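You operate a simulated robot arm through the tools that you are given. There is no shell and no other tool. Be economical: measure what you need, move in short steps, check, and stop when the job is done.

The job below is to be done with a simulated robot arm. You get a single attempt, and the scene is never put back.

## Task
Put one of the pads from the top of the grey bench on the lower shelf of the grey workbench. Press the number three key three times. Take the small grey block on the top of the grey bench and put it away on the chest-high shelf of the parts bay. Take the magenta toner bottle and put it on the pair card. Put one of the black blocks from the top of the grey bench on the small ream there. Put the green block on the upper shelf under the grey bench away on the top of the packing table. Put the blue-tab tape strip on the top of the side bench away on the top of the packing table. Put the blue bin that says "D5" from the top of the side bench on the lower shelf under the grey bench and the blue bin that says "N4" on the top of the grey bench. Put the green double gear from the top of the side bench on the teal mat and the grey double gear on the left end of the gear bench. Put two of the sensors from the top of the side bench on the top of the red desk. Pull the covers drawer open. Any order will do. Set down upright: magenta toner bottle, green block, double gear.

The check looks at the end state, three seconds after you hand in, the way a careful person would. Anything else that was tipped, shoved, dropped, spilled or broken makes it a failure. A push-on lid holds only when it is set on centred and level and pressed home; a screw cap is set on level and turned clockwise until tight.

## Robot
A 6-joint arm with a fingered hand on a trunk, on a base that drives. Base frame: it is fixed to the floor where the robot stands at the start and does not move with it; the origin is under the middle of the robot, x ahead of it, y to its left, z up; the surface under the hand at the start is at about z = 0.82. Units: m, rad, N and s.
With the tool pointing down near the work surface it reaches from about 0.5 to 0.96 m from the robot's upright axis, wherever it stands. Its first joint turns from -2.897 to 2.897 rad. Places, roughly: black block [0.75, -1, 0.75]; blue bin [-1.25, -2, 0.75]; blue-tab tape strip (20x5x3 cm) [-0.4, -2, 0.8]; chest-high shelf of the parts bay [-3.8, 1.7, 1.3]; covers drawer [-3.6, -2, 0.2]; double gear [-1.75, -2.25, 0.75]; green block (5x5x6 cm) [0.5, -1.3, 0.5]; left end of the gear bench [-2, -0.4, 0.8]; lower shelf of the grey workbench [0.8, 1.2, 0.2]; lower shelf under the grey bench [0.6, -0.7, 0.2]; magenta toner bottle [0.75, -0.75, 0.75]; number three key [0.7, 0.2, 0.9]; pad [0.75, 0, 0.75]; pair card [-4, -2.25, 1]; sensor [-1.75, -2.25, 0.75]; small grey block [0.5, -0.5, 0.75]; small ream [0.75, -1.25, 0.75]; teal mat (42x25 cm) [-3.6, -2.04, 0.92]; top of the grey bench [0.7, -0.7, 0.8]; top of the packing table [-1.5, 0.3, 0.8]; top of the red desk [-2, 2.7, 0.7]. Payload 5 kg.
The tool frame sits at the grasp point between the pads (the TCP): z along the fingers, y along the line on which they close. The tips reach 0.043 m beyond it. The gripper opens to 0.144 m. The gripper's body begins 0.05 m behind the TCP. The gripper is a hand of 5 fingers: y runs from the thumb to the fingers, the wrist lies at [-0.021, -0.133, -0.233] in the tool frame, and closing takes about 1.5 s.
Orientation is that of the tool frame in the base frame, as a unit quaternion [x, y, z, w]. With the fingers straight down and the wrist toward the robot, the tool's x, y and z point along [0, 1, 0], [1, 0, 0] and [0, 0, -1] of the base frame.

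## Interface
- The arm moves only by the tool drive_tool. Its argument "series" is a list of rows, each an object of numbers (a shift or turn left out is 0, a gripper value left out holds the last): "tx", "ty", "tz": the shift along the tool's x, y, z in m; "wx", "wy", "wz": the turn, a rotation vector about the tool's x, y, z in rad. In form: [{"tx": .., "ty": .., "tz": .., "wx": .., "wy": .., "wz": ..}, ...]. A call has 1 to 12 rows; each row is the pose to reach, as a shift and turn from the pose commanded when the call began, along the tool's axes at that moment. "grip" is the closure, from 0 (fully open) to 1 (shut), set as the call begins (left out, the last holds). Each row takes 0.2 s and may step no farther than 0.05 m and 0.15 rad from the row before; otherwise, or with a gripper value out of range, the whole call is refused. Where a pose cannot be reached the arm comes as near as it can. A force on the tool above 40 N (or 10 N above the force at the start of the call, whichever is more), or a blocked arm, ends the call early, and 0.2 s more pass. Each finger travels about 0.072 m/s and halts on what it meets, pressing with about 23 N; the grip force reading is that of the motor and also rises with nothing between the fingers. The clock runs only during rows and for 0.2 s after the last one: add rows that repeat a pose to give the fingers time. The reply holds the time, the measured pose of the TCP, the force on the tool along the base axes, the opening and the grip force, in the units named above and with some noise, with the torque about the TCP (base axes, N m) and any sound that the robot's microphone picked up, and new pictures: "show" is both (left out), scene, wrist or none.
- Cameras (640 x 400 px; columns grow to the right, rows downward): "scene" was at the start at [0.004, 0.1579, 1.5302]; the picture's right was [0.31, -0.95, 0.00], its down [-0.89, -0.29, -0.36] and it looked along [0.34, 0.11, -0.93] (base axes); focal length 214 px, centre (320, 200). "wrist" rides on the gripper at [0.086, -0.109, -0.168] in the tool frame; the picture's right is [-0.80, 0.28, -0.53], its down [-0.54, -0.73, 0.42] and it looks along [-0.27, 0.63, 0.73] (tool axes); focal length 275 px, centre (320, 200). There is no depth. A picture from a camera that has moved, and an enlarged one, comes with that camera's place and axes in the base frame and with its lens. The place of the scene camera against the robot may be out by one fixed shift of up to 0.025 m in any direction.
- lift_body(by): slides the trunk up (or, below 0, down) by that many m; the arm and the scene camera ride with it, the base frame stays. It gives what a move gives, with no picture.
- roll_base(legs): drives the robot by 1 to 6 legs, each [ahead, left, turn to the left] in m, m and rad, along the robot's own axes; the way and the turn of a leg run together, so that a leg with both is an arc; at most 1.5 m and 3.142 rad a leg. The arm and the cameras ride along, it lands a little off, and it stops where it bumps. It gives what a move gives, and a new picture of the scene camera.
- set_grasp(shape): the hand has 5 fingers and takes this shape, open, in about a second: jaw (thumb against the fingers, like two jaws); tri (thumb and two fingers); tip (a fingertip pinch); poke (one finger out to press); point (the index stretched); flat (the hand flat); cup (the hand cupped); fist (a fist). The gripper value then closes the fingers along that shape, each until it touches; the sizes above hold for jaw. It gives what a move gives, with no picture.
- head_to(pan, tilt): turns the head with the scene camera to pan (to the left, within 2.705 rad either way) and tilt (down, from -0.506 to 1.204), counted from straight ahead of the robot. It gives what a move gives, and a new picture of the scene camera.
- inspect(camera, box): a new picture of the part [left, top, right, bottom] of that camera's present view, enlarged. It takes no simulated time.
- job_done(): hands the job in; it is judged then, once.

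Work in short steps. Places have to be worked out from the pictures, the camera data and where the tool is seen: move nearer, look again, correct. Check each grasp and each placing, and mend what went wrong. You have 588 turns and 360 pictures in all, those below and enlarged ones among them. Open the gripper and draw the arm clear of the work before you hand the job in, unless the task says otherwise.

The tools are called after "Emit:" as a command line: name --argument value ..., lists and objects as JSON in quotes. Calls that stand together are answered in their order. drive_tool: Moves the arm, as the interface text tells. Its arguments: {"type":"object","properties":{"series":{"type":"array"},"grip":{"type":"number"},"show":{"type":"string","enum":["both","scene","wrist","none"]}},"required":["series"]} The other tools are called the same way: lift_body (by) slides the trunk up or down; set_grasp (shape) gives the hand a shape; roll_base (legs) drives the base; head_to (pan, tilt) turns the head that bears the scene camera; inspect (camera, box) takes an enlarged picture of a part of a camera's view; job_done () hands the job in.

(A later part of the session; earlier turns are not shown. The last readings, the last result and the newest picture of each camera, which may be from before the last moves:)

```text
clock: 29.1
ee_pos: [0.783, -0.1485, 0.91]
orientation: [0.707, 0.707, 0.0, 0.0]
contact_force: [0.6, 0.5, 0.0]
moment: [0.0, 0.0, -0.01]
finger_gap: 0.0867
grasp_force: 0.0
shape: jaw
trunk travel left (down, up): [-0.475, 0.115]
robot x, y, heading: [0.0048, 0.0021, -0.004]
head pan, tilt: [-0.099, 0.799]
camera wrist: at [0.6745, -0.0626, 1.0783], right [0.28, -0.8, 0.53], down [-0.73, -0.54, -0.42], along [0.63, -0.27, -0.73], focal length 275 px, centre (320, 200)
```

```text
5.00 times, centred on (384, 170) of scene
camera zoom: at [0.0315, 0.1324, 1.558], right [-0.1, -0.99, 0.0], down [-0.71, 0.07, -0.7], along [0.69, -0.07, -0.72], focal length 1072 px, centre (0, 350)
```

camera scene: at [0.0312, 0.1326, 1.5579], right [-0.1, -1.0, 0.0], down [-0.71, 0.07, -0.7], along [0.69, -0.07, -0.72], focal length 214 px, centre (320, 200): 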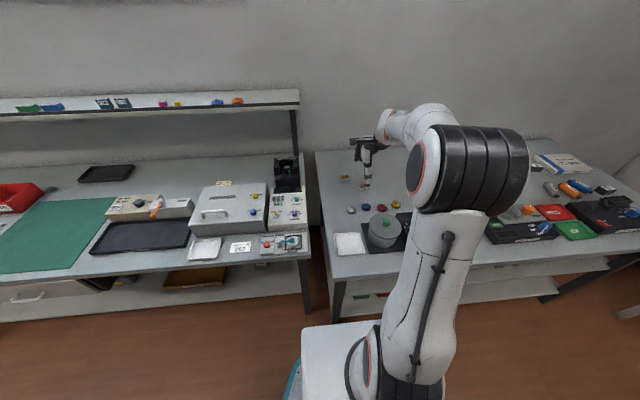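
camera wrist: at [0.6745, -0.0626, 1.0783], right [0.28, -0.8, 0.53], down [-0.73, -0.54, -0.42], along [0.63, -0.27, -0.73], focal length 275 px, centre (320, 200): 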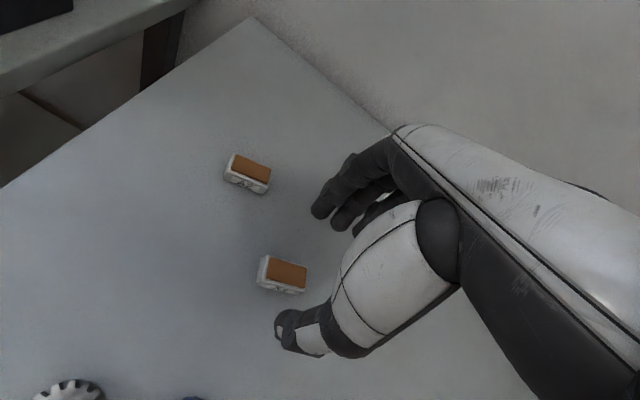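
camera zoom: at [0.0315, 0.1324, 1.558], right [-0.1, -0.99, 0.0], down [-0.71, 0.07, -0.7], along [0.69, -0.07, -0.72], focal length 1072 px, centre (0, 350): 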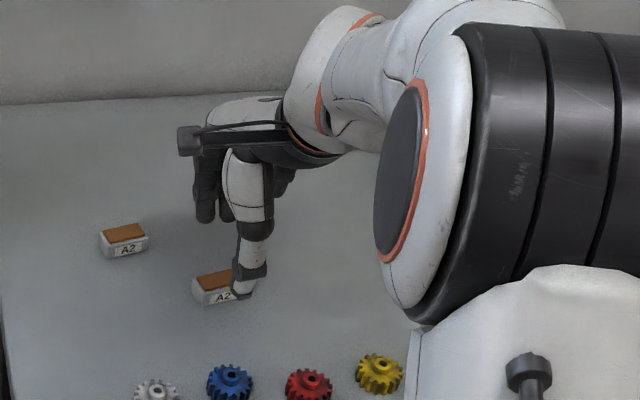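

Emit:
drive_tool --series '[{"ty": 0.003, "tz": 0.02}, {"ty": 0.003, "tz": 0.04}, {"ty": 0.003, "tz": 0.05}, {"ty": 0.003, "tz": 0.055}]' --show "wrist"

Emit:
inspect --camera "scene" --box '[330, 150, 410, 200]'

```text
clock: 30.2
ee_pos: [0.7923, -0.1482, 0.8642]
orientation: [0.708, 0.706, 0.006, 0.007]
contact_force: [-0.8, -0.2, 14.1]
moment: [0.1, 0.99, 0.0]
finger_gap: 0.0885
grasp_force: 0.1
shape: jaw
trunk travel left (down, up): [-0.475, 0.115]
robot x, y, heading: [-0.0027, 0.0017, 0.001]
head pan, tilt: [-0.099, 0.799]
stopped in row 4: the force on the tool passed its limit at 41 N (the readings are from after the stop); the commanded pose is now the measured one
camera wrist: at [0.6797, -0.062, 1.031], right [0.27, -0.8, 0.54], down [-0.72, -0.54, -0.43], along [0.64, -0.27, -0.72], focal length 275 px, centre (320, 200)
```

wrist: 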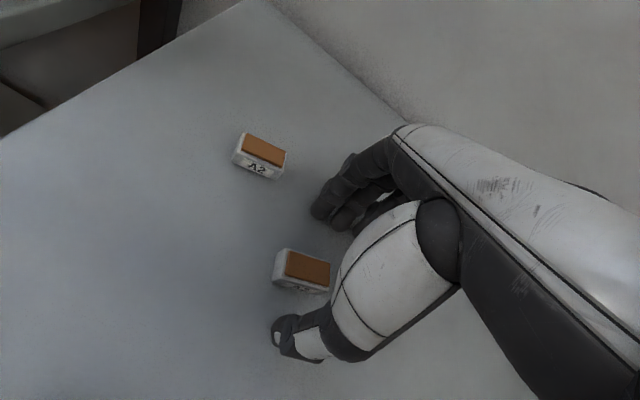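

```text
8.00 times, centred on (370, 175) of scene
camera zoom: at [0.0301, 0.1328, 1.5578], right [-0.1, -1.0, 0.0], down [-0.71, 0.07, -0.7], along [0.69, -0.07, -0.72], focal length 1716 px, centre (-80, 400)
```

zoom: 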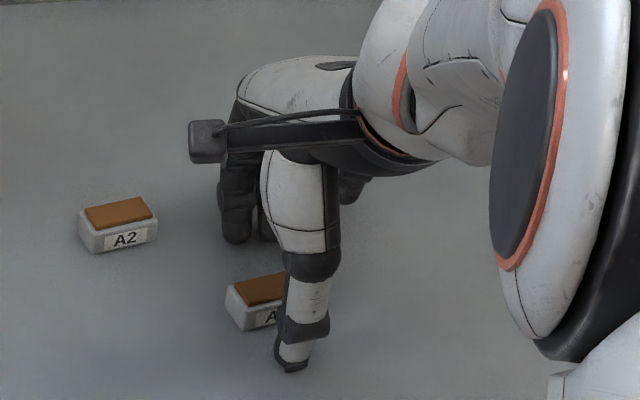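

Contact with the bench: surface is at about 0.82. Raise a few mm, recentre, close on the pad.

Emit:
drive_tool --series '[{"tz": -0.006, "ty": -0.012, "tx": 0.007}]' --show "none"

Emit:
drive_tool --series '[{}, {}, {}, {}, {}]' --grip 1.0 --show "wrist"

Emit:
inspect --camera "scene" --box '[330, 150, 410, 200]'

```text
clock: 30.6
ee_pos: [0.7785, -0.1404, 0.8649]
orientation: [0.707, 0.707, 0.002, 0.003]
contact_force: [0.3, -0.3, -0.5]
moment: [0.0, 0.01, -0.02]
finger_gap: 0.0857
grasp_force: 0.1
shape: jaw
trunk travel left (down, up): [-0.475, 0.115]
robot x, y, heading: [0.0003, 0.0003, -0.0]
head pan, tilt: [-0.099, 0.799]
```

```text
clock: 31.8
ee_pos: [0.7781, -0.1399, 0.8675]
orientation: [0.708, 0.706, 0.003, 0.005]
contact_force: [0.2, -0.7, 0.4]
moment: [-0.06, 0.0, 0.03]
finger_gap: 0.0214
grasp_force: 23.0
shape: jaw
trunk travel left (down, up): [-0.475, 0.115]
robot x, y, heading: [-0.0003, -0.002, 0.001]
head pan, tilt: [-0.099, 0.799]
camera wrist: at [0.6676, -0.0554, 1.0341], right [0.28, -0.8, 0.54], down [-0.72, -0.54, -0.43], along [0.63, -0.27, -0.72], focal length 275 px, centre (320, 200)
```

wrist: 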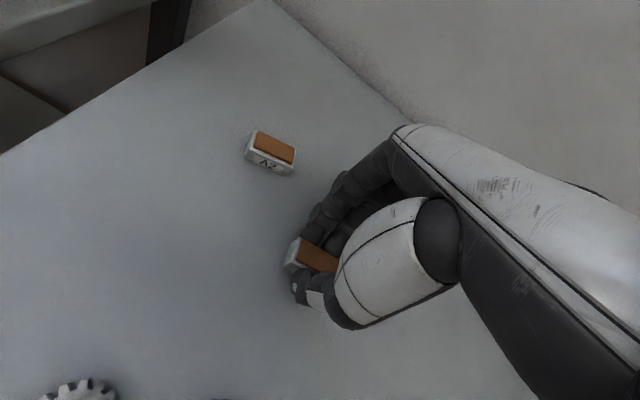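

```text
8.00 times, centred on (370, 175) of scene
camera zoom: at [0.0312, 0.1325, 1.5579], right [-0.1, -1.0, 0.0], down [-0.71, 0.07, -0.7], along [0.69, -0.07, -0.72], focal length 1716 px, centre (-80, 400)
```

zoom: 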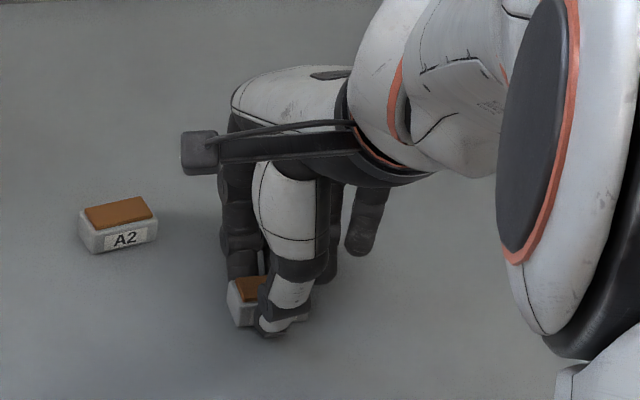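

Emit:
drive_tool --series '[{"tz": -0.04}, {"tz": -0.08}, {"tz": -0.12, "ty": -0.03}, {"tz": -0.16, "ty": -0.06}, {"tz": -0.2, "ty": -0.09}, {"tz": -0.22, "ty": -0.13}]' --show "wrist"

Emit:
head_to --pan 0.7 --tilt 0.7

```text
clock: 33.2
ee_pos: [0.6455, -0.1397, 1.086]
orientation: [0.708, 0.706, 0.004, 0.005]
contact_force: [0.2, -0.4, -0.7]
moment: [0.01, -0.03, -0.01]
finger_gap: 0.0209
grasp_force: 22.8
shape: jaw
trunk travel left (down, up): [-0.475, 0.115]
robot x, y, heading: [-0.0014, -0.0015, -0.001]
head pan, tilt: [-0.099, 0.799]
camera wrist: at [0.5342, -0.0528, 1.2534], right [0.28, -0.8, 0.54], down [-0.72, -0.54, -0.43], along [0.64, -0.27, -0.72], focal length 275 px, centre (320, 200)
```

wrist: 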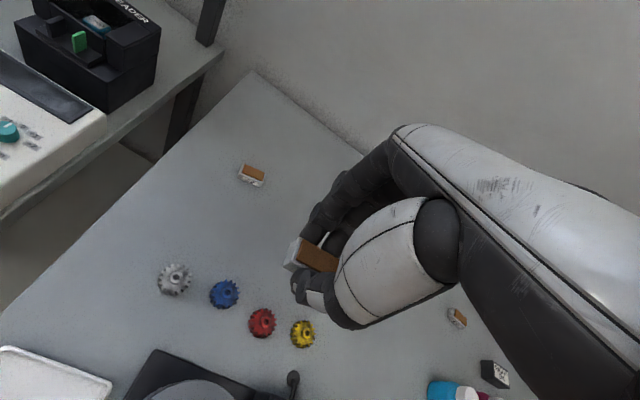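

```text
clock: 34.3
ee_pos: [0.6464, -0.138, 1.0848]
orientation: [0.708, 0.706, 0.004, 0.005]
contact_force: [0.1, 0.3, -0.6]
moment: [0.01, 0.01, 0.0]
finger_gap: 0.0211
grasp_force: 23.1
shape: jaw
trunk travel left (down, up): [-0.475, 0.115]
robot x, y, heading: [-0.0001, -0.0007, -0.001]
head pan, tilt: [0.7, 0.7]
camera scene: at [0.0159, 0.1952, 1.5662], right [0.64, -0.77, 0.0], down [-0.49, -0.41, -0.76], along [0.59, 0.49, -0.64], focal length 214 px, centre (320, 200)
```

scene: 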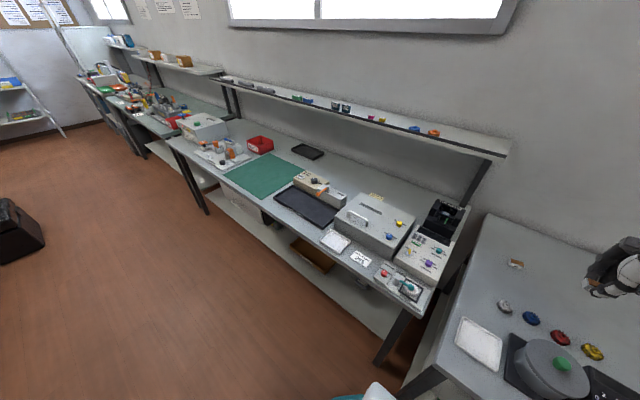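

Emit:
drive_tool --series '[{"ty": -0.05}, {"ty": -0.1, "tz": -0.02}, {"ty": -0.145, "tz": -0.04}]' --show "none"

Emit:
roll_base --legs '[[-0.1, 0.95, 0]]'

Emit:
head_to --pan 0.0 --tilt 0.9

```text
refused: row 2 steps farther than a row can; nothing moved
```

```text
clock: 39.2
ee_pos: [0.5476, 0.8056, 1.0856]
orientation: [0.709, 0.705, 0.004, 0.005]
contact_force: [1.0, 0.0, -0.5]
moment: [0.02, 0.02, 0.02]
finger_gap: 0.021
grasp_force: 22.9
shape: jaw
trunk travel left (down, up): [-0.475, 0.115]
robot x, y, heading: [-0.1036, 0.9479, -0.001]
head pan, tilt: [0.7, 0.7]
camera scene: at [-0.0825, 1.1408, 1.5662], right [0.64, -0.77, 0.0], down [-0.49, -0.41, -0.76], along [0.59, 0.49, -0.64], focal length 214 px, centre (320, 200)
```

scene: 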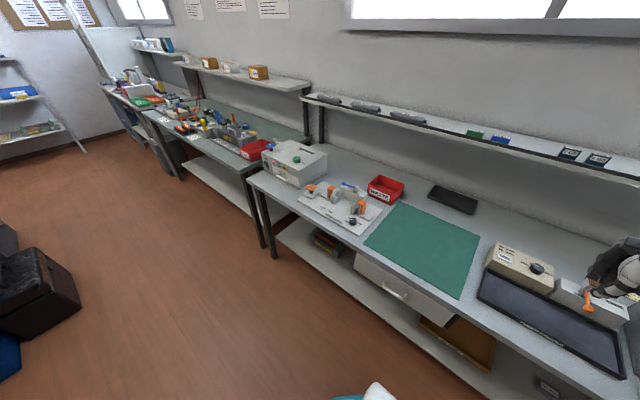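

```text
clock: 40.3
ee_pos: [0.5467, 0.8054, 1.0846]
orientation: [0.708, 0.706, 0.004, 0.006]
contact_force: [0.3, -0.2, 0.1]
moment: [0.0, -0.03, -0.01]
finger_gap: 0.0211
grasp_force: 23.5
shape: jaw
trunk travel left (down, up): [-0.475, 0.115]
robot x, y, heading: [-0.1009, 0.9435, 0.0]
head pan, tilt: [0.0, 0.901]
camera scene: at [-0.072, 1.0861, 1.55], right [0.0, -1.0, 0.0], down [-0.78, 0.0, -0.62], along [0.62, 0.0, -0.78], focal length 214 px, centre (320, 200)
```

scene: 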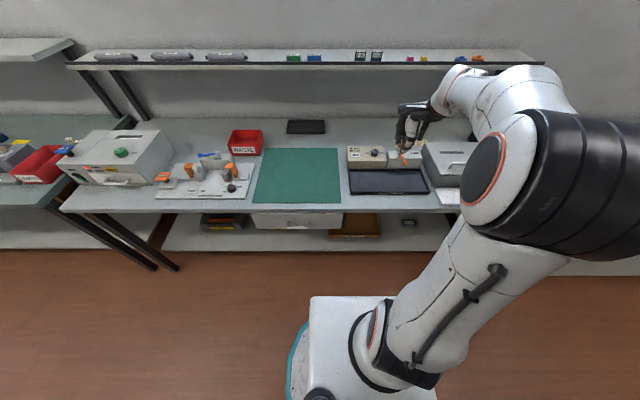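

Emit:
roll_base --legs '[[-0.25, -0.45, 0]]'

Emit:
lift_body --by -0.3

Emit:
head_to --pan -0.1 --tilt 0.65

```text
clock: 43.3
ee_pos: [0.2957, 0.3555, 1.0858]
orientation: [0.71, 0.704, 0.004, 0.005]
contact_force: [-0.6, 0.6, -0.2]
moment: [-0.02, -0.04, -0.01]
finger_gap: 0.0212
grasp_force: 22.6
shape: jaw
trunk travel left (down, up): [-0.475, 0.115]
robot x, y, heading: [-0.3514, 0.499, -0.007]
head pan, tilt: [0.0, 0.901]
camera scene: at [-0.3231, 0.6382, 1.55], right [-0.01, -1.0, 0.0], down [-0.78, 0.0, -0.62], along [0.62, 0.0, -0.78], focal length 214 px, centre (320, 200)
```

scene: 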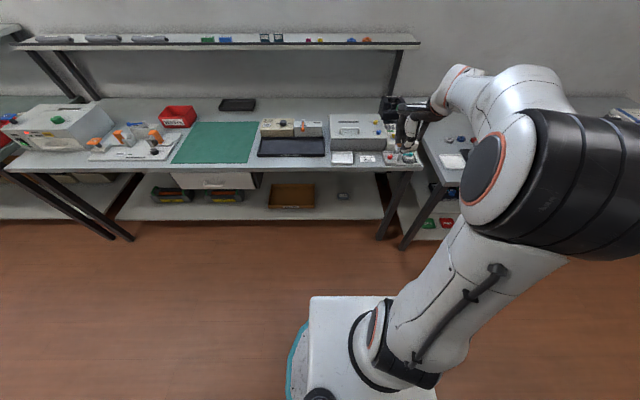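

```text
clock: 46.3
ee_pos: [0.2944, 0.3564, 0.7847]
orientation: [0.709, 0.705, 0.003, 0.005]
contact_force: [-0.1, -0.2, 0.3]
moment: [-0.01, 0.01, 0.01]
finger_gap: 0.0211
grasp_force: 22.3
shape: jaw
trunk travel left (down, up): [-0.175, 0.415]
robot x, y, heading: [-0.349, 0.4983, -0.005]
head pan, tilt: [0.0, 0.901]
```

```text
clock: 47.1
ee_pos: [0.2948, 0.3559, 0.7845]
orientation: [0.71, 0.704, 0.003, 0.005]
contact_force: [0.5, 0.4, 0.0]
moment: [0.01, 0.01, 0.0]
finger_gap: 0.0211
grasp_force: 23.2
shape: jaw
trunk travel left (down, up): [-0.175, 0.415]
robot x, y, heading: [-0.35, 0.4945, -0.003]
head pan, tilt: [-0.099, 0.649]
camera scene: at [-0.3122, 0.6296, 1.2704], right [-0.1, -0.99, 0.0], down [-0.6, 0.06, -0.8], along [0.79, -0.08, -0.61], focal length 214 px, centre (320, 200)
```

scene: 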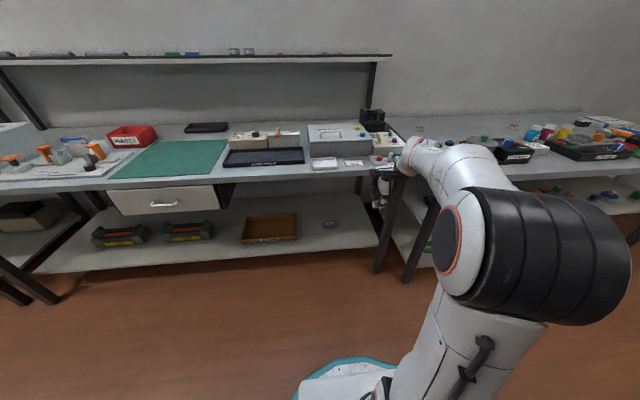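

Emit:
lift_body --by -0.175

Emit:
drive_tool --series '[{"tz": 0.045}, {"tz": 0.09}, {"tz": 0.135}, {"tz": 0.18}, {"tz": 0.225}, {"tz": 0.27}]'

```text
clock: 49.0
ee_pos: [0.2949, 0.3555, 0.6103]
orientation: [0.709, 0.705, 0.003, 0.005]
contact_force: [0.4, -0.5, -0.5]
moment: [-0.01, 0.0, 0.0]
finger_gap: 0.021
grasp_force: 22.9
shape: jaw
trunk travel left (down, up): [0.0, 0.59]
robot x, y, heading: [-0.3475, 0.5016, -0.0]
head pan, tilt: [-0.099, 0.649]
```

```text
clock: 50.5
ee_pos: [0.2986, 0.3552, 0.3404]
orientation: [0.709, 0.705, 0.003, 0.006]
contact_force: [0.5, -0.5, 2.2]
moment: [-0.06, 0.06, -0.02]
finger_gap: 0.0211
grasp_force: 22.9
shape: jaw
trunk travel left (down, up): [0.0, 0.59]
robot x, y, heading: [-0.3514, 0.4991, -0.005]
head pan, tilt: [-0.099, 0.649]
camera scene: at [-0.3126, 0.6297, 1.0956], right [-0.1, -0.99, 0.0], down [-0.6, 0.06, -0.8], along [0.79, -0.08, -0.6], focal length 214 px, centre (320, 200)
camera wrist: at [0.1881, 0.4414, 0.508], right [0.27, -0.8, 0.54], down [-0.72, -0.54, -0.43], along [0.63, -0.27, -0.72], focal length 275 px, centre (320, 200)
```

scene: 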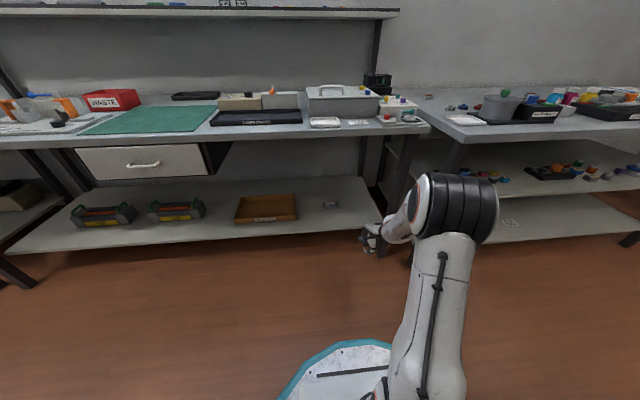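
wrist: 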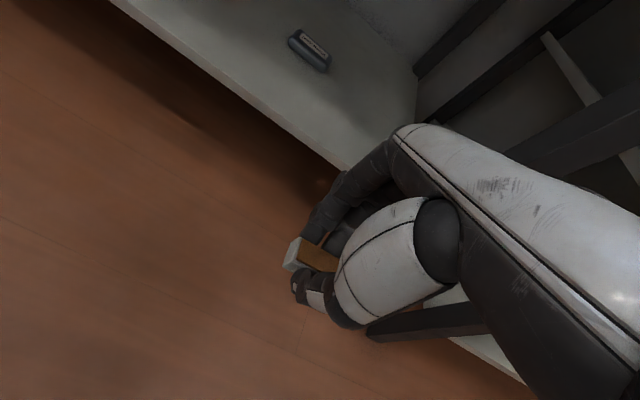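

Shelf and small item seen clearly; target spot about (0.60, 0.44). Slide left then forward.

Emit:
roll_base --legs '[[0, 0.085, 0], [0.22, 0, 0]]'

Emit:
inspect --camera "wrist" --box '[0, 0, 640, 400]'

```text
clock: 52.8
ee_pos: [0.52, 0.4386, 0.3393]
orientation: [0.71, 0.704, 0.004, 0.005]
contact_force: [-0.1, 0.2, -0.1]
moment: [0.02, 0.0, 0.03]
finger_gap: 0.021
grasp_force: 23.0
shape: jaw
trunk travel left (down, up): [0.0, 0.59]
robot x, y, heading: [-0.1293, 0.5815, -0.005]
head pan, tilt: [-0.099, 0.649]
camera scene: at [-0.0914, 0.7127, 1.0955], right [-0.11, -0.99, 0.0], down [-0.6, 0.06, -0.8], along [0.79, -0.08, -0.6], focal length 214 px, centre (320, 200)
```

scene: 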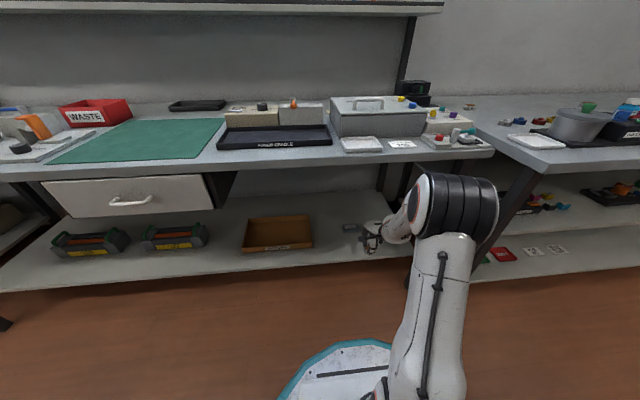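

```text
1.00 times, centred on (320, 200) of wrist (not enlarged: the box is as wide or as high as the picture)
camera zoom: at [0.4089, 0.5244, 0.5077], right [0.27, -0.8, 0.54], down [-0.72, -0.54, -0.43], along [0.63, -0.27, -0.72], focal length 275 px, centre (320, 200)
```

zoom: 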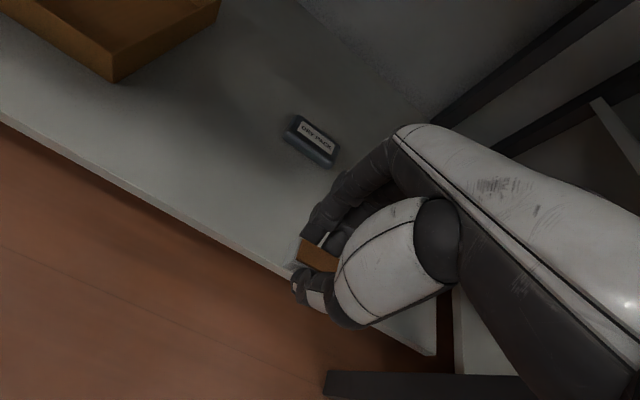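

Emit:
drive_tool --series '[{"ty": 0.04}, {"ty": 0.08}, {"ty": 0.08, "tz": 0.03}, {"ty": 0.08, "tz": 0.06}, {"ty": 0.08, "tz": 0.07}, {"ty": 0.08, "tz": 0.076}, {"ty": 0.08, "tz": 0.082}, {"ty": 0.08, "tz": 0.088}, {"ty": 0.08, "tz": 0.094}]' --show "wrist"

```text
clock: 54.5
ee_pos: [0.6042, 0.4366, 0.265]
orientation: [0.71, 0.704, 0.008, 0.009]
contact_force: [-4.9, 0.5, 17.2]
moment: [0.11, 0.4, 0.01]
finger_gap: 0.0225
grasp_force: 23.0
shape: jaw
trunk travel left (down, up): [0.0, 0.59]
robot x, y, heading: [-0.1265, 0.5778, -0.01]
head pan, tilt: [-0.099, 0.649]
stopped in row 8: the force on the tool passed its limit at 47 N (the readings are from after the stop); the commanded pose is now the measured one
camera wrist: at [0.4918, 0.5233, 0.431], right [0.26, -0.8, 0.54], down [-0.72, -0.54, -0.44], along [0.64, -0.27, -0.72], focal length 275 px, centre (320, 200)
```

wrist: 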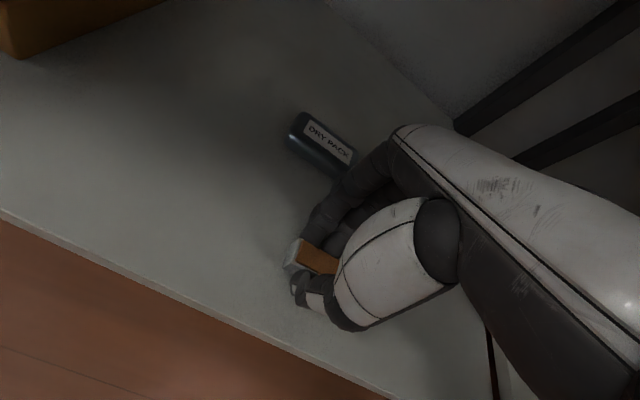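

Emit:
drive_tool --series '[{}, {}, {}, {}]' --grip 0.6 --show "none"

Emit:
drive_tool --series '[{"tz": -0.03}, {"tz": -0.06}, {"tz": -0.08, "ty": -0.03}, {"tz": -0.08, "ty": -0.07}, {"tz": -0.08, "ty": -0.11}, {"tz": -0.08, "ty": -0.15}]' --show "wrist"

```text
clock: 55.5
ee_pos: [0.6033, 0.4375, 0.2632]
orientation: [0.711, 0.704, 0.007, 0.009]
contact_force: [5.2, 0.4, 15.5]
moment: [0.1, 0.13, -0.01]
finger_gap: 0.0551
grasp_force: 0.0
shape: jaw
trunk travel left (down, up): [0.0, 0.59]
robot x, y, heading: [-0.1316, 0.5813, -0.01]
head pan, tilt: [-0.099, 0.649]
```

```text
clock: 56.9
ee_pos: [0.4507, 0.438, 0.3379]
orientation: [0.71, 0.704, 0.006, 0.008]
contact_force: [0.0, -0.2, 0.3]
moment: [0.04, 0.0, 0.01]
finger_gap: 0.0577
grasp_force: 0.0
shape: jaw
trunk travel left (down, up): [0.0, 0.59]
robot x, y, heading: [-0.1311, 0.5777, -0.005]
head pan, tilt: [-0.099, 0.649]
camera wrist: at [0.3392, 0.5248, 0.5053], right [0.27, -0.8, 0.54], down [-0.72, -0.54, -0.44], along [0.64, -0.27, -0.72], focal length 275 px, centre (320, 200)
```

wrist: 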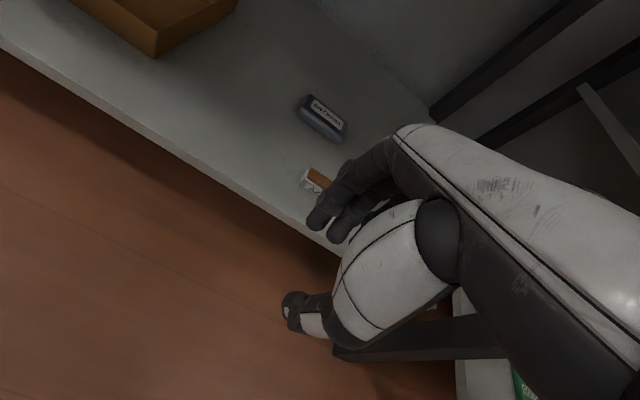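

Emit:
roll_base --legs '[[-0.35, 0, 0], [0, -1.4, 0]]'

Emit:
head_to --pan 0.1 --tilt 0.5

```text
clock: 59.1
ee_pos: [0.1288, 0.4385, 0.3397]
orientation: [0.711, 0.704, 0.007, 0.009]
contact_force: [-0.9, 0.3, -0.3]
moment: [0.01, -0.03, 0.03]
finger_gap: 0.0581
grasp_force: 0.1
shape: jaw
trunk travel left (down, up): [0.0, 0.59]
robot x, y, heading: [-0.4529, 0.5837, -0.008]
head pan, tilt: [-0.099, 0.649]
stopped in leg 1: the robot was blocked; the commanded pose is now the measured one
camera scene: at [-0.4143, 0.7141, 1.0955], right [-0.11, -0.99, 0.0], down [-0.6, 0.06, -0.8], along [0.79, -0.09, -0.6], focal length 214 px, centre (320, 200)
```

scene: 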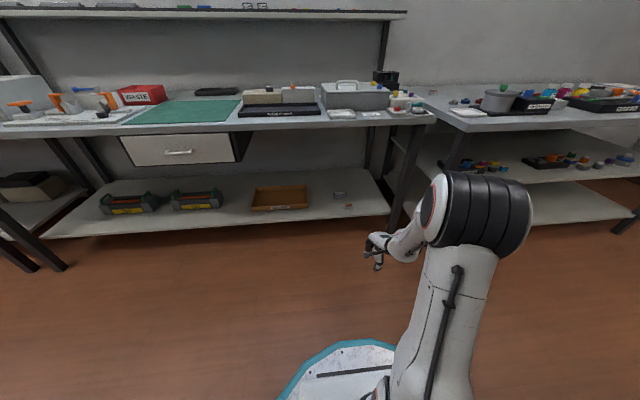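

```text
clock: 59.9
ee_pos: [0.1286, 0.4379, 0.3387]
orientation: [0.711, 0.703, 0.007, 0.009]
contact_force: [0.2, -0.6, 0.1]
moment: [0.01, 0.01, -0.02]
finger_gap: 0.0578
grasp_force: 0.1
shape: jaw
trunk travel left (down, up): [0.0, 0.59]
robot x, y, heading: [-0.4502, 0.5864, -0.012]
head pan, tilt: [0.099, 0.499]
camera scene: at [-0.41, 0.7316, 1.1088], right [0.09, -1.0, 0.0], down [-0.48, -0.04, -0.88], along [0.87, 0.08, -0.48], focal length 214 px, centre (320, 200)
```

scene: 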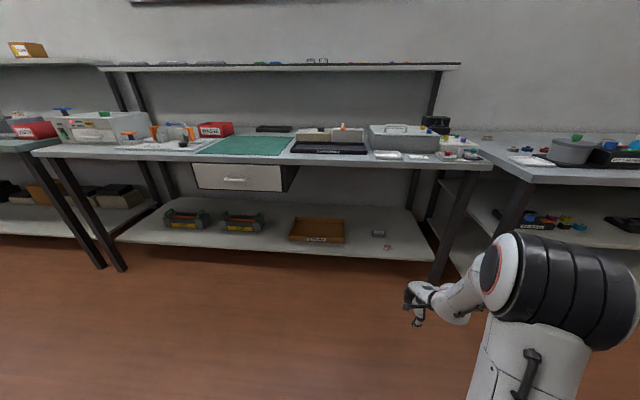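

I bumped something behind; check it before going on.

Emit:
roll_base --legs '[[0.04, 0, 0]]'

Emit:
head_to --pan 2.7 --tilt 0.7

Emit:
head_to --pan -2.5 --tilt 0.7

```text
clock: 60.8
ee_pos: [0.1681, 0.4365, 0.3379]
orientation: [0.711, 0.703, 0.007, 0.009]
contact_force: [0.5, 0.8, -0.3]
moment: [0.02, -0.02, -0.02]
finger_gap: 0.0575
grasp_force: 0.1
shape: jaw
trunk travel left (down, up): [0.0, 0.59]
robot x, y, heading: [-0.413, 0.5828, -0.012]
head pan, tilt: [0.099, 0.499]
camera scene: at [-0.37, 0.7313, 1.1089], right [0.09, -1.0, 0.0], down [-0.48, -0.04, -0.88], along [0.87, 0.08, -0.48], focal length 214 px, centre (320, 200)
```

scene: 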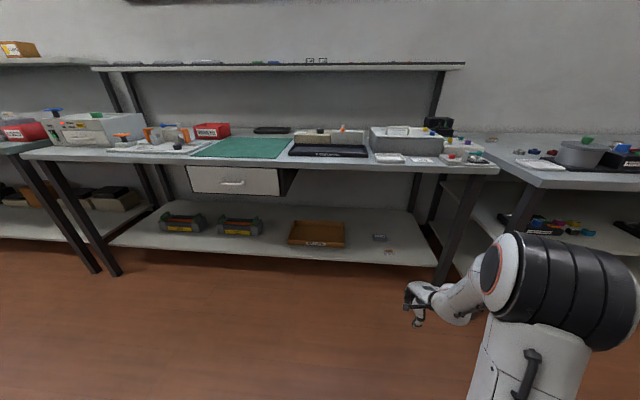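

```text
clock: 63.1
ee_pos: [0.1684, 0.4382, 0.3398]
orientation: [0.711, 0.703, 0.007, 0.009]
contact_force: [-0.2, -0.2, 0.6]
moment: [0.02, 0.03, -0.02]
finger_gap: 0.0577
grasp_force: 0.1
shape: jaw
trunk travel left (down, up): [0.0, 0.59]
robot x, y, heading: [-0.4137, 0.5812, -0.007]
head pan, tilt: [2.7, 0.7]
camera scene: at [-0.5371, 0.76, 1.0912], right [0.44, 0.9, 0.0], down [0.58, -0.28, -0.77], along [-0.69, 0.33, -0.64], focal length 214 px, centre (320, 200)
```

scene: 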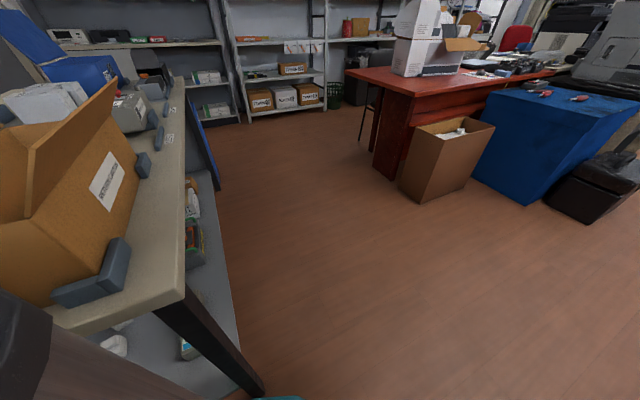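

```text
clock: 67.2
ee_pos: [0.1689, 0.4372, 0.3393]
orientation: [0.711, 0.703, 0.008, 0.008]
contact_force: [0.4, 0.1, -0.1]
moment: [0.02, 0.0, -0.04]
finger_gap: 0.0575
grasp_force: 0.1
shape: jaw
trunk travel left (down, up): [0.0, 0.59]
robot x, y, heading: [-0.4132, 0.582, -0.008]
head pan, tilt: [-2.499, 0.7]
camera scene: at [-0.5291, 0.6727, 1.0912], right [-0.59, 0.81, 0.0], down [0.52, 0.38, -0.76], along [-0.62, -0.45, -0.64], focal length 214 px, centre (320, 200)
```

scene: 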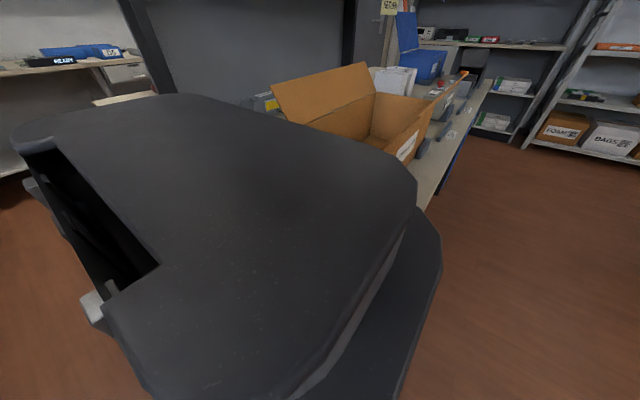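

Emit:
roll_base --legs '[[0.05, 0, 0], [0, -1.45, 0.008]]'

Emit:
head_to --pan 0.2 --tilt 0.4

Emit:
head_to --pan -0.6 --tilt 0.4

```text
clock: 74.9
ee_pos: [0.217, -1.0136, 0.3399]
orientation: [0.707, 0.707, 0.008, 0.009]
contact_force: [0.5, 0.6, 0.0]
moment: [-0.02, -0.02, 0.0]
finger_gap: 0.0575
grasp_force: 0.1
shape: jaw
trunk travel left (down, up): [0.0, 0.59]
robot x, y, heading: [-0.3633, -0.8768, 0.004]
head pan, tilt: [-2.499, 0.7]
camera scene: at [-0.4834, -0.7865, 1.0912], right [-0.6, 0.8, 0.0], down [0.51, 0.39, -0.76], along [-0.61, -0.46, -0.64], focal length 214 px, centre (320, 200)
```

scene: 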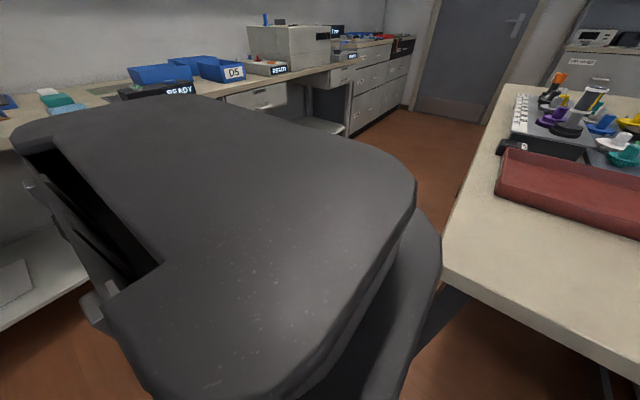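

```text
clock: 77.3
ee_pos: [0.217, -1.0126, 0.339]
orientation: [0.707, 0.707, 0.007, 0.008]
contact_force: [-0.1, -0.4, 0.0]
moment: [-0.01, 0.03, 0.0]
finger_gap: 0.0578
grasp_force: 0.1
shape: jaw
trunk travel left (down, up): [0.0, 0.59]
robot x, y, heading: [-0.3654, -0.8766, -0.002]
head pan, tilt: [0.201, 0.4]
camera scene: at [-0.3248, -0.7166, 1.118], right [0.2, -0.98, 0.0], down [-0.38, -0.08, -0.92], along [0.9, 0.19, -0.39], focal length 214 px, centre (320, 200)
```

scene: 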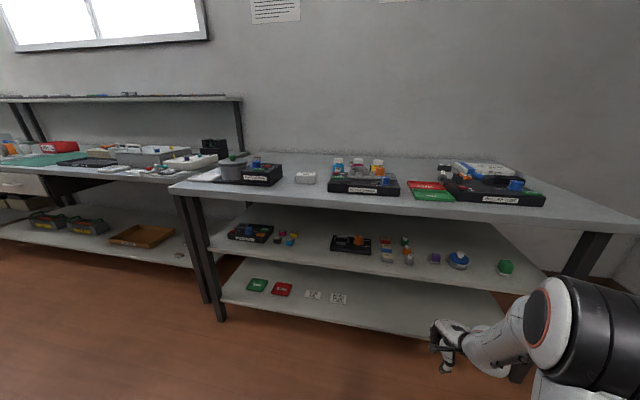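

```text
clock: 78.5
ee_pos: [0.2162, -1.0133, 0.3396]
orientation: [0.707, 0.707, 0.007, 0.008]
contact_force: [-0.4, -0.1, -1.0]
moment: [-0.06, 0.01, 0.0]
finger_gap: 0.0577
grasp_force: 0.0
shape: jaw
trunk travel left (down, up): [0.0, 0.59]
robot x, y, heading: [-0.3658, -0.8784, 0.007]
head pan, tilt: [-0.6, 0.4]
camera scene: at [-0.3389, -0.7874, 1.118], right [-0.56, -0.83, 0.0], down [-0.32, 0.22, -0.92], along [0.76, -0.52, -0.39], focal length 214 px, centre (320, 200)
```

scene: 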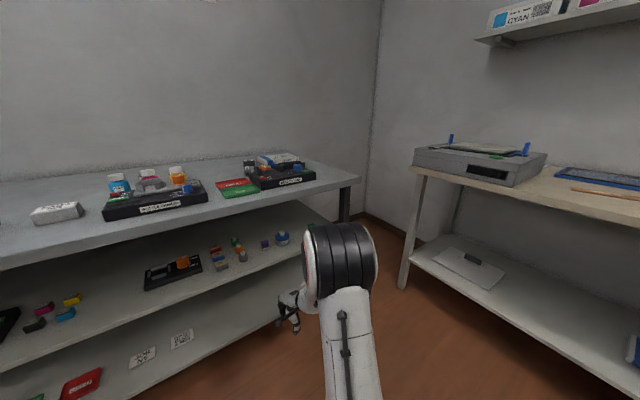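

Emit:
head_to --pan 0.1 --tilt 0.3

Emit:
inspect --camera "scene" --box '[230, 130, 390, 230]'

Emit:
inspect --camera "scene" --box '[390, 130, 550, 230]'

Emit:
inspect --camera "scene" --box '[320, 210, 480, 310]'

```text
clock: 79.5
ee_pos: [0.2177, -1.0143, 0.3396]
orientation: [0.707, 0.707, 0.007, 0.008]
contact_force: [-1.3, 0.8, 0.4]
moment: [0.03, 0.04, 0.01]
finger_gap: 0.0576
grasp_force: 0.0
shape: jaw
trunk travel left (down, up): [0.0, 0.59]
robot x, y, heading: [-0.3682, -0.8732, 0.006]
head pan, tilt: [0.099, 0.3]
camera scene: at [-0.3227, -0.7258, 1.1273], right [0.1, -0.99, 0.0], down [-0.29, -0.03, -0.96], along [0.95, 0.1, -0.3], focal length 214 px, centre (320, 200)
```

scene: 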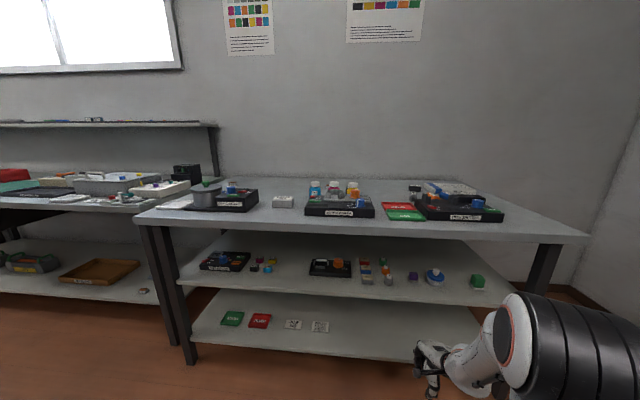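

```text
4.00 times, centred on (310, 180) of scene
camera zoom: at [-0.3227, -0.7258, 1.1273], right [0.1, -0.99, 0.0], down [-0.29, -0.03, -0.96], along [0.95, 0.1, -0.3], focal length 858 px, centre (360, 280)
```

zoom: 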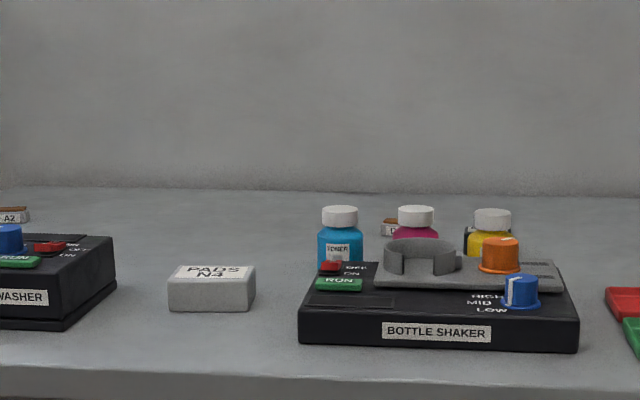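

```text
4.00 times, centred on (470, 180) of scene
camera zoom: at [-0.3227, -0.7258, 1.1273], right [0.1, -0.99, 0.0], down [-0.29, -0.03, -0.96], along [0.95, 0.1, -0.3], focal length 858 px, centre (-280, 280)
```

zoom: 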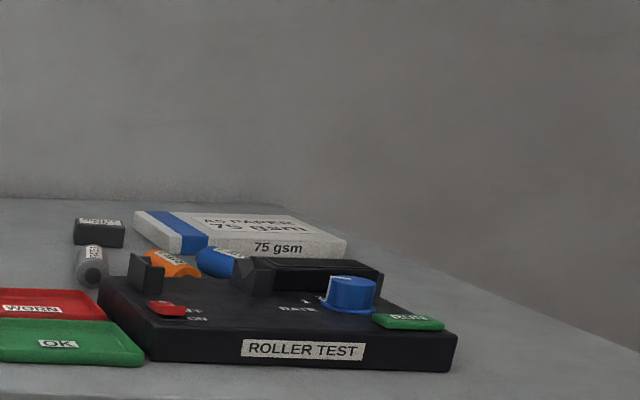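

```text
4.00 times, centred on (400, 260) of scene
camera zoom: at [-0.3227, -0.7258, 1.1273], right [0.1, -0.99, 0.0], down [-0.29, -0.03, -0.96], along [0.95, 0.1, -0.3], focal length 858 px, centre (0, -40)
```

zoom: 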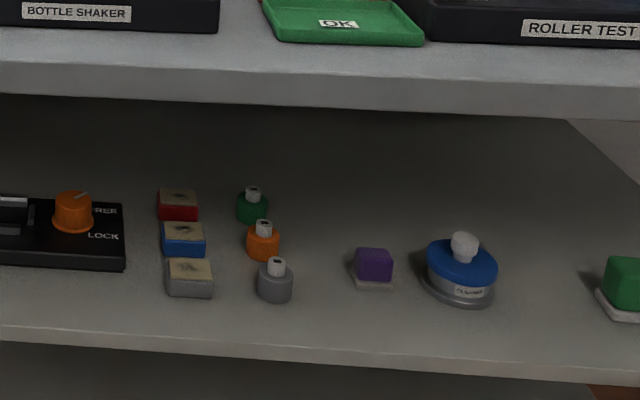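

Layout is clear. Next the green block on the upper shelf: I shift right, raise the hand a bit and yaw it so the jaws close sideways.

Emit:
roll_base --legs '[[-0.05, -0.2, 0]]'

Emit:
drive_tool --series '[{"wz": 0.14, "tz": -0.03}, {"wz": 0.28, "tz": -0.06}, {"wz": 0.42, "tz": -0.09}, {"wz": 0.56, "tz": -0.12}, {"wz": 0.7, "tz": -0.15}, {"wz": 0.84, "tz": -0.18}, {"wz": 0.98, "tz": -0.21}, {"wz": 1.12, "tz": -0.24}, {"wz": 1.26, "tz": -0.26}, {"wz": 1.4, "tz": -0.26}, {"wz": 1.5, "tz": -0.26}, {"wz": 1.571, "tz": -0.26}]'

```text
clock: 81.1
ee_pos: [0.1685, -1.2119, 0.3398]
orientation: [0.707, 0.707, 0.008, 0.009]
contact_force: [-0.5, -1.2, 0.3]
moment: [-0.03, -0.01, 0.01]
finger_gap: 0.0574
grasp_force: 0.1
shape: jaw
trunk travel left (down, up): [0.0, 0.59]
robot x, y, heading: [-0.4104, -1.0748, 0.001]
head pan, tilt: [0.099, 0.3]
camera scene: at [-0.3716, -0.9248, 1.1273], right [0.1, -0.99, 0.0], down [-0.29, -0.03, -0.96], along [0.95, 0.1, -0.3], focal length 214 px, centre (320, 200)
```

scene: 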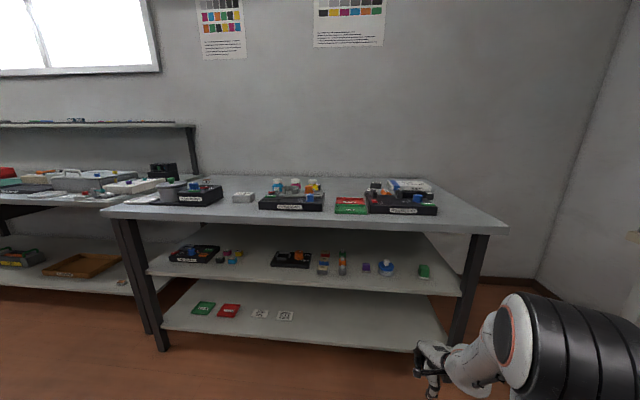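

```text
clock: 83.7
ee_pos: [0.1593, -1.2173, 0.5882]
orientation: [1.0, 0.003, 0.016, 0.007]
contact_force: [0.1, -0.3, 0.2]
moment: [-0.01, 0.02, -0.01]
finger_gap: 0.0578
grasp_force: 0.2
shape: jaw
out of reach, approached as far as the arm can: row 12
trunk travel left (down, up): [0.0, 0.59]
robot x, y, heading: [-0.415, -1.0737, 0.007]
head pan, tilt: [0.099, 0.3]
camera scene: at [-0.3717, -0.9247, 1.1273], right [0.1, -0.99, 0.0], down [-0.29, -0.03, -0.96], along [0.95, 0.1, -0.3], focal length 214 px, centre (320, 200)
camera wrist: at [0.2393, -1.1075, 0.759], right [-0.81, -0.28, 0.51], down [-0.53, 0.72, -0.45], along [-0.24, -0.64, -0.73], focal length 275 px, centre (320, 200)
```

scene: 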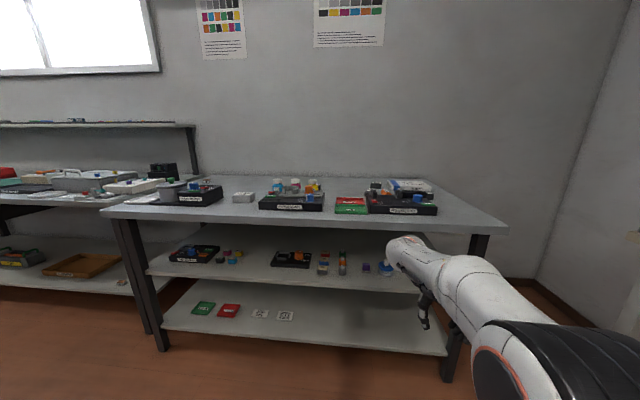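
wrist: 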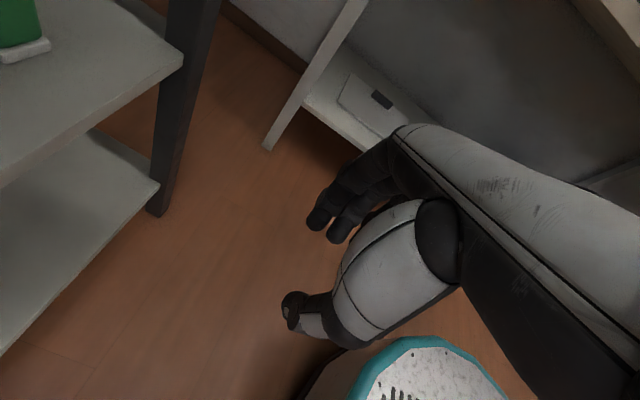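

Emit:
drive_tool --series '[{"wy": 0.14}, {"wy": 0.28}, {"wy": 0.42}, {"wy": 0.56}, {"wy": 0.7}]'

Emit:
inspect --camera "scene" --box '[340, 230, 500, 330]'

```text
clock: 84.9
ee_pos: [0.1598, -1.2181, 0.5891]
orientation: [0.935, 0.001, 0.355, -0.001]
contact_force: [-0.9, 0.2, -0.2]
moment: [0.04, 0.0, 0.01]
finger_gap: 0.0578
grasp_force: 0.1
shape: jaw
trunk travel left (down, up): [0.0, 0.59]
robot x, y, heading: [-0.4148, -1.072, 0.002]
head pan, tilt: [0.099, 0.3]
camera scene: at [-0.3716, -0.9247, 1.1273], right [0.1, -0.99, 0.0], down [-0.29, -0.03, -0.96], along [0.95, 0.1, -0.3], focal length 214 px, centre (320, 200)
camera wrist: at [0.1126, -1.1099, 0.7728], right [-0.95, -0.29, -0.13], down [-0.13, 0.73, -0.68], along [0.29, -0.63, -0.72], focal length 275 px, centre (320, 200)
```

scene: 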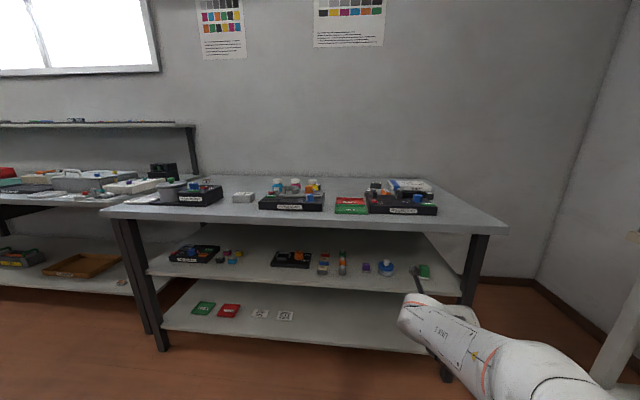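
wrist: 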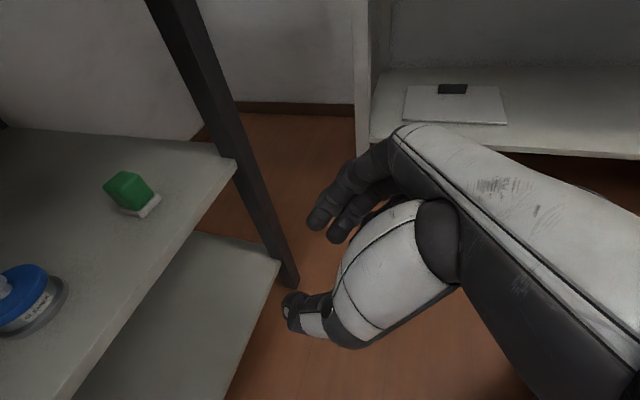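

```text
4.00 times, centred on (420, 280) of scene
camera zoom: at [-0.3716, -0.9247, 1.1273], right [0.1, -0.99, 0.0], down [-0.29, -0.03, -0.96], along [0.95, 0.1, -0.3], focal length 858 px, centre (-80, -120)
```

zoom: 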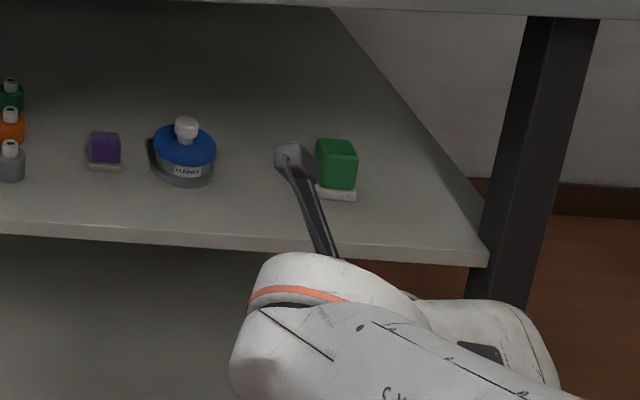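

Block triangulates to (0.431, -1.263, 0.57), shelf z ≈ 0.535. Pitch a bit more so the camera mount stays below the tabletop, then re-look.

Emit:
drive_tool --series '[{"wy": 0.12, "ty": 0.02}, {"wy": 0.24, "ty": 0.04}, {"wy": 0.347, "ty": 0.047}]' --grip 0.4 --show "wrist"

Emit:
drive_tool --series '[{"tx": 0.035, "tz": 0.02}, {"tx": 0.055, "tz": 0.06}]'

```text
clock: 85.7
ee_pos: [0.1602, -1.2646, 0.5875]
orientation: [0.86, 0.001, 0.51, 0.001]
contact_force: [0.5, 0.1, 0.3]
moment: [0.0, 0.08, 0.02]
finger_gap: 0.0863
grasp_force: 0.1
shape: jaw
trunk travel left (down, up): [0.0, 0.59]
robot x, y, heading: [-0.4142, -1.0763, 0.002]
head pan, tilt: [0.099, 0.3]
camera wrist: at [0.0534, -1.157, 0.7453], right [-0.85, -0.29, -0.44], down [0.11, 0.72, -0.68], along [0.51, -0.63, -0.59], focal length 275 px, centre (320, 200)
```

wrist: 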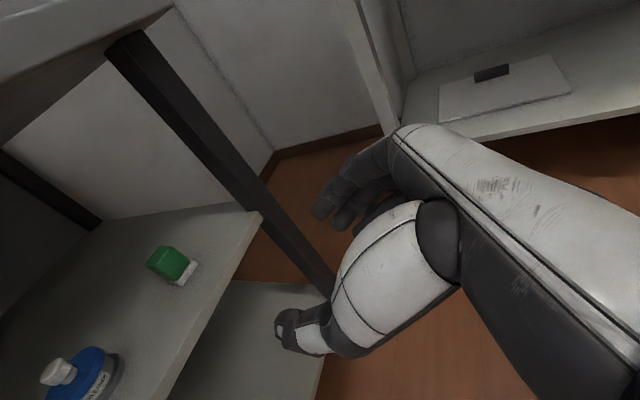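

```text
clock: 86.3
ee_pos: [0.2385, -1.264, 0.609]
orientation: [0.86, 0.0, 0.51, 0.001]
contact_force: [-0.3, 0.7, 0.4]
moment: [-0.02, 0.02, 0.02]
finger_gap: 0.0863
grasp_force: 0.0
shape: jaw
trunk travel left (down, up): [0.0, 0.59]
robot x, y, heading: [-0.4159, -1.076, 0.004]
head pan, tilt: [0.099, 0.3]
camera scene: at [-0.3719, -0.9247, 1.1273], right [0.1, -0.99, 0.0], down [-0.29, -0.03, -0.96], along [0.95, 0.1, -0.3], focal length 214 px, centre (320, 200)
camera wrist: at [0.1327, -1.1564, 0.7665], right [-0.85, -0.29, -0.44], down [0.11, 0.72, -0.68], along [0.51, -0.63, -0.58], focal length 275 px, centre (320, 200)
```

scene: 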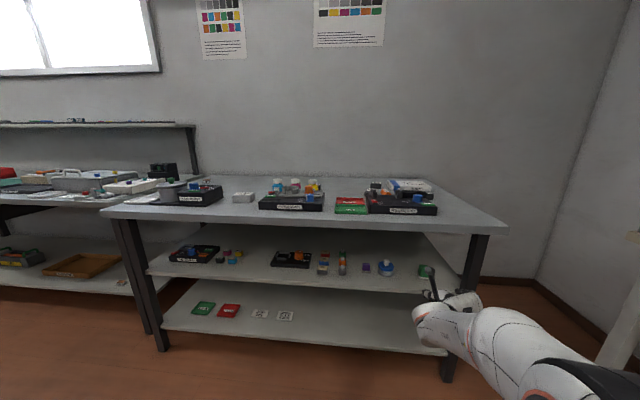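
wrist: 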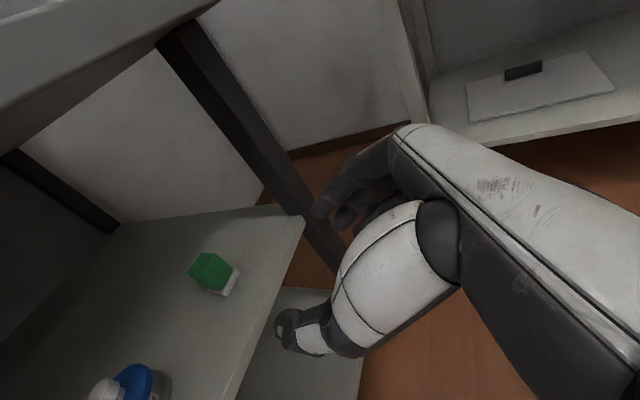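

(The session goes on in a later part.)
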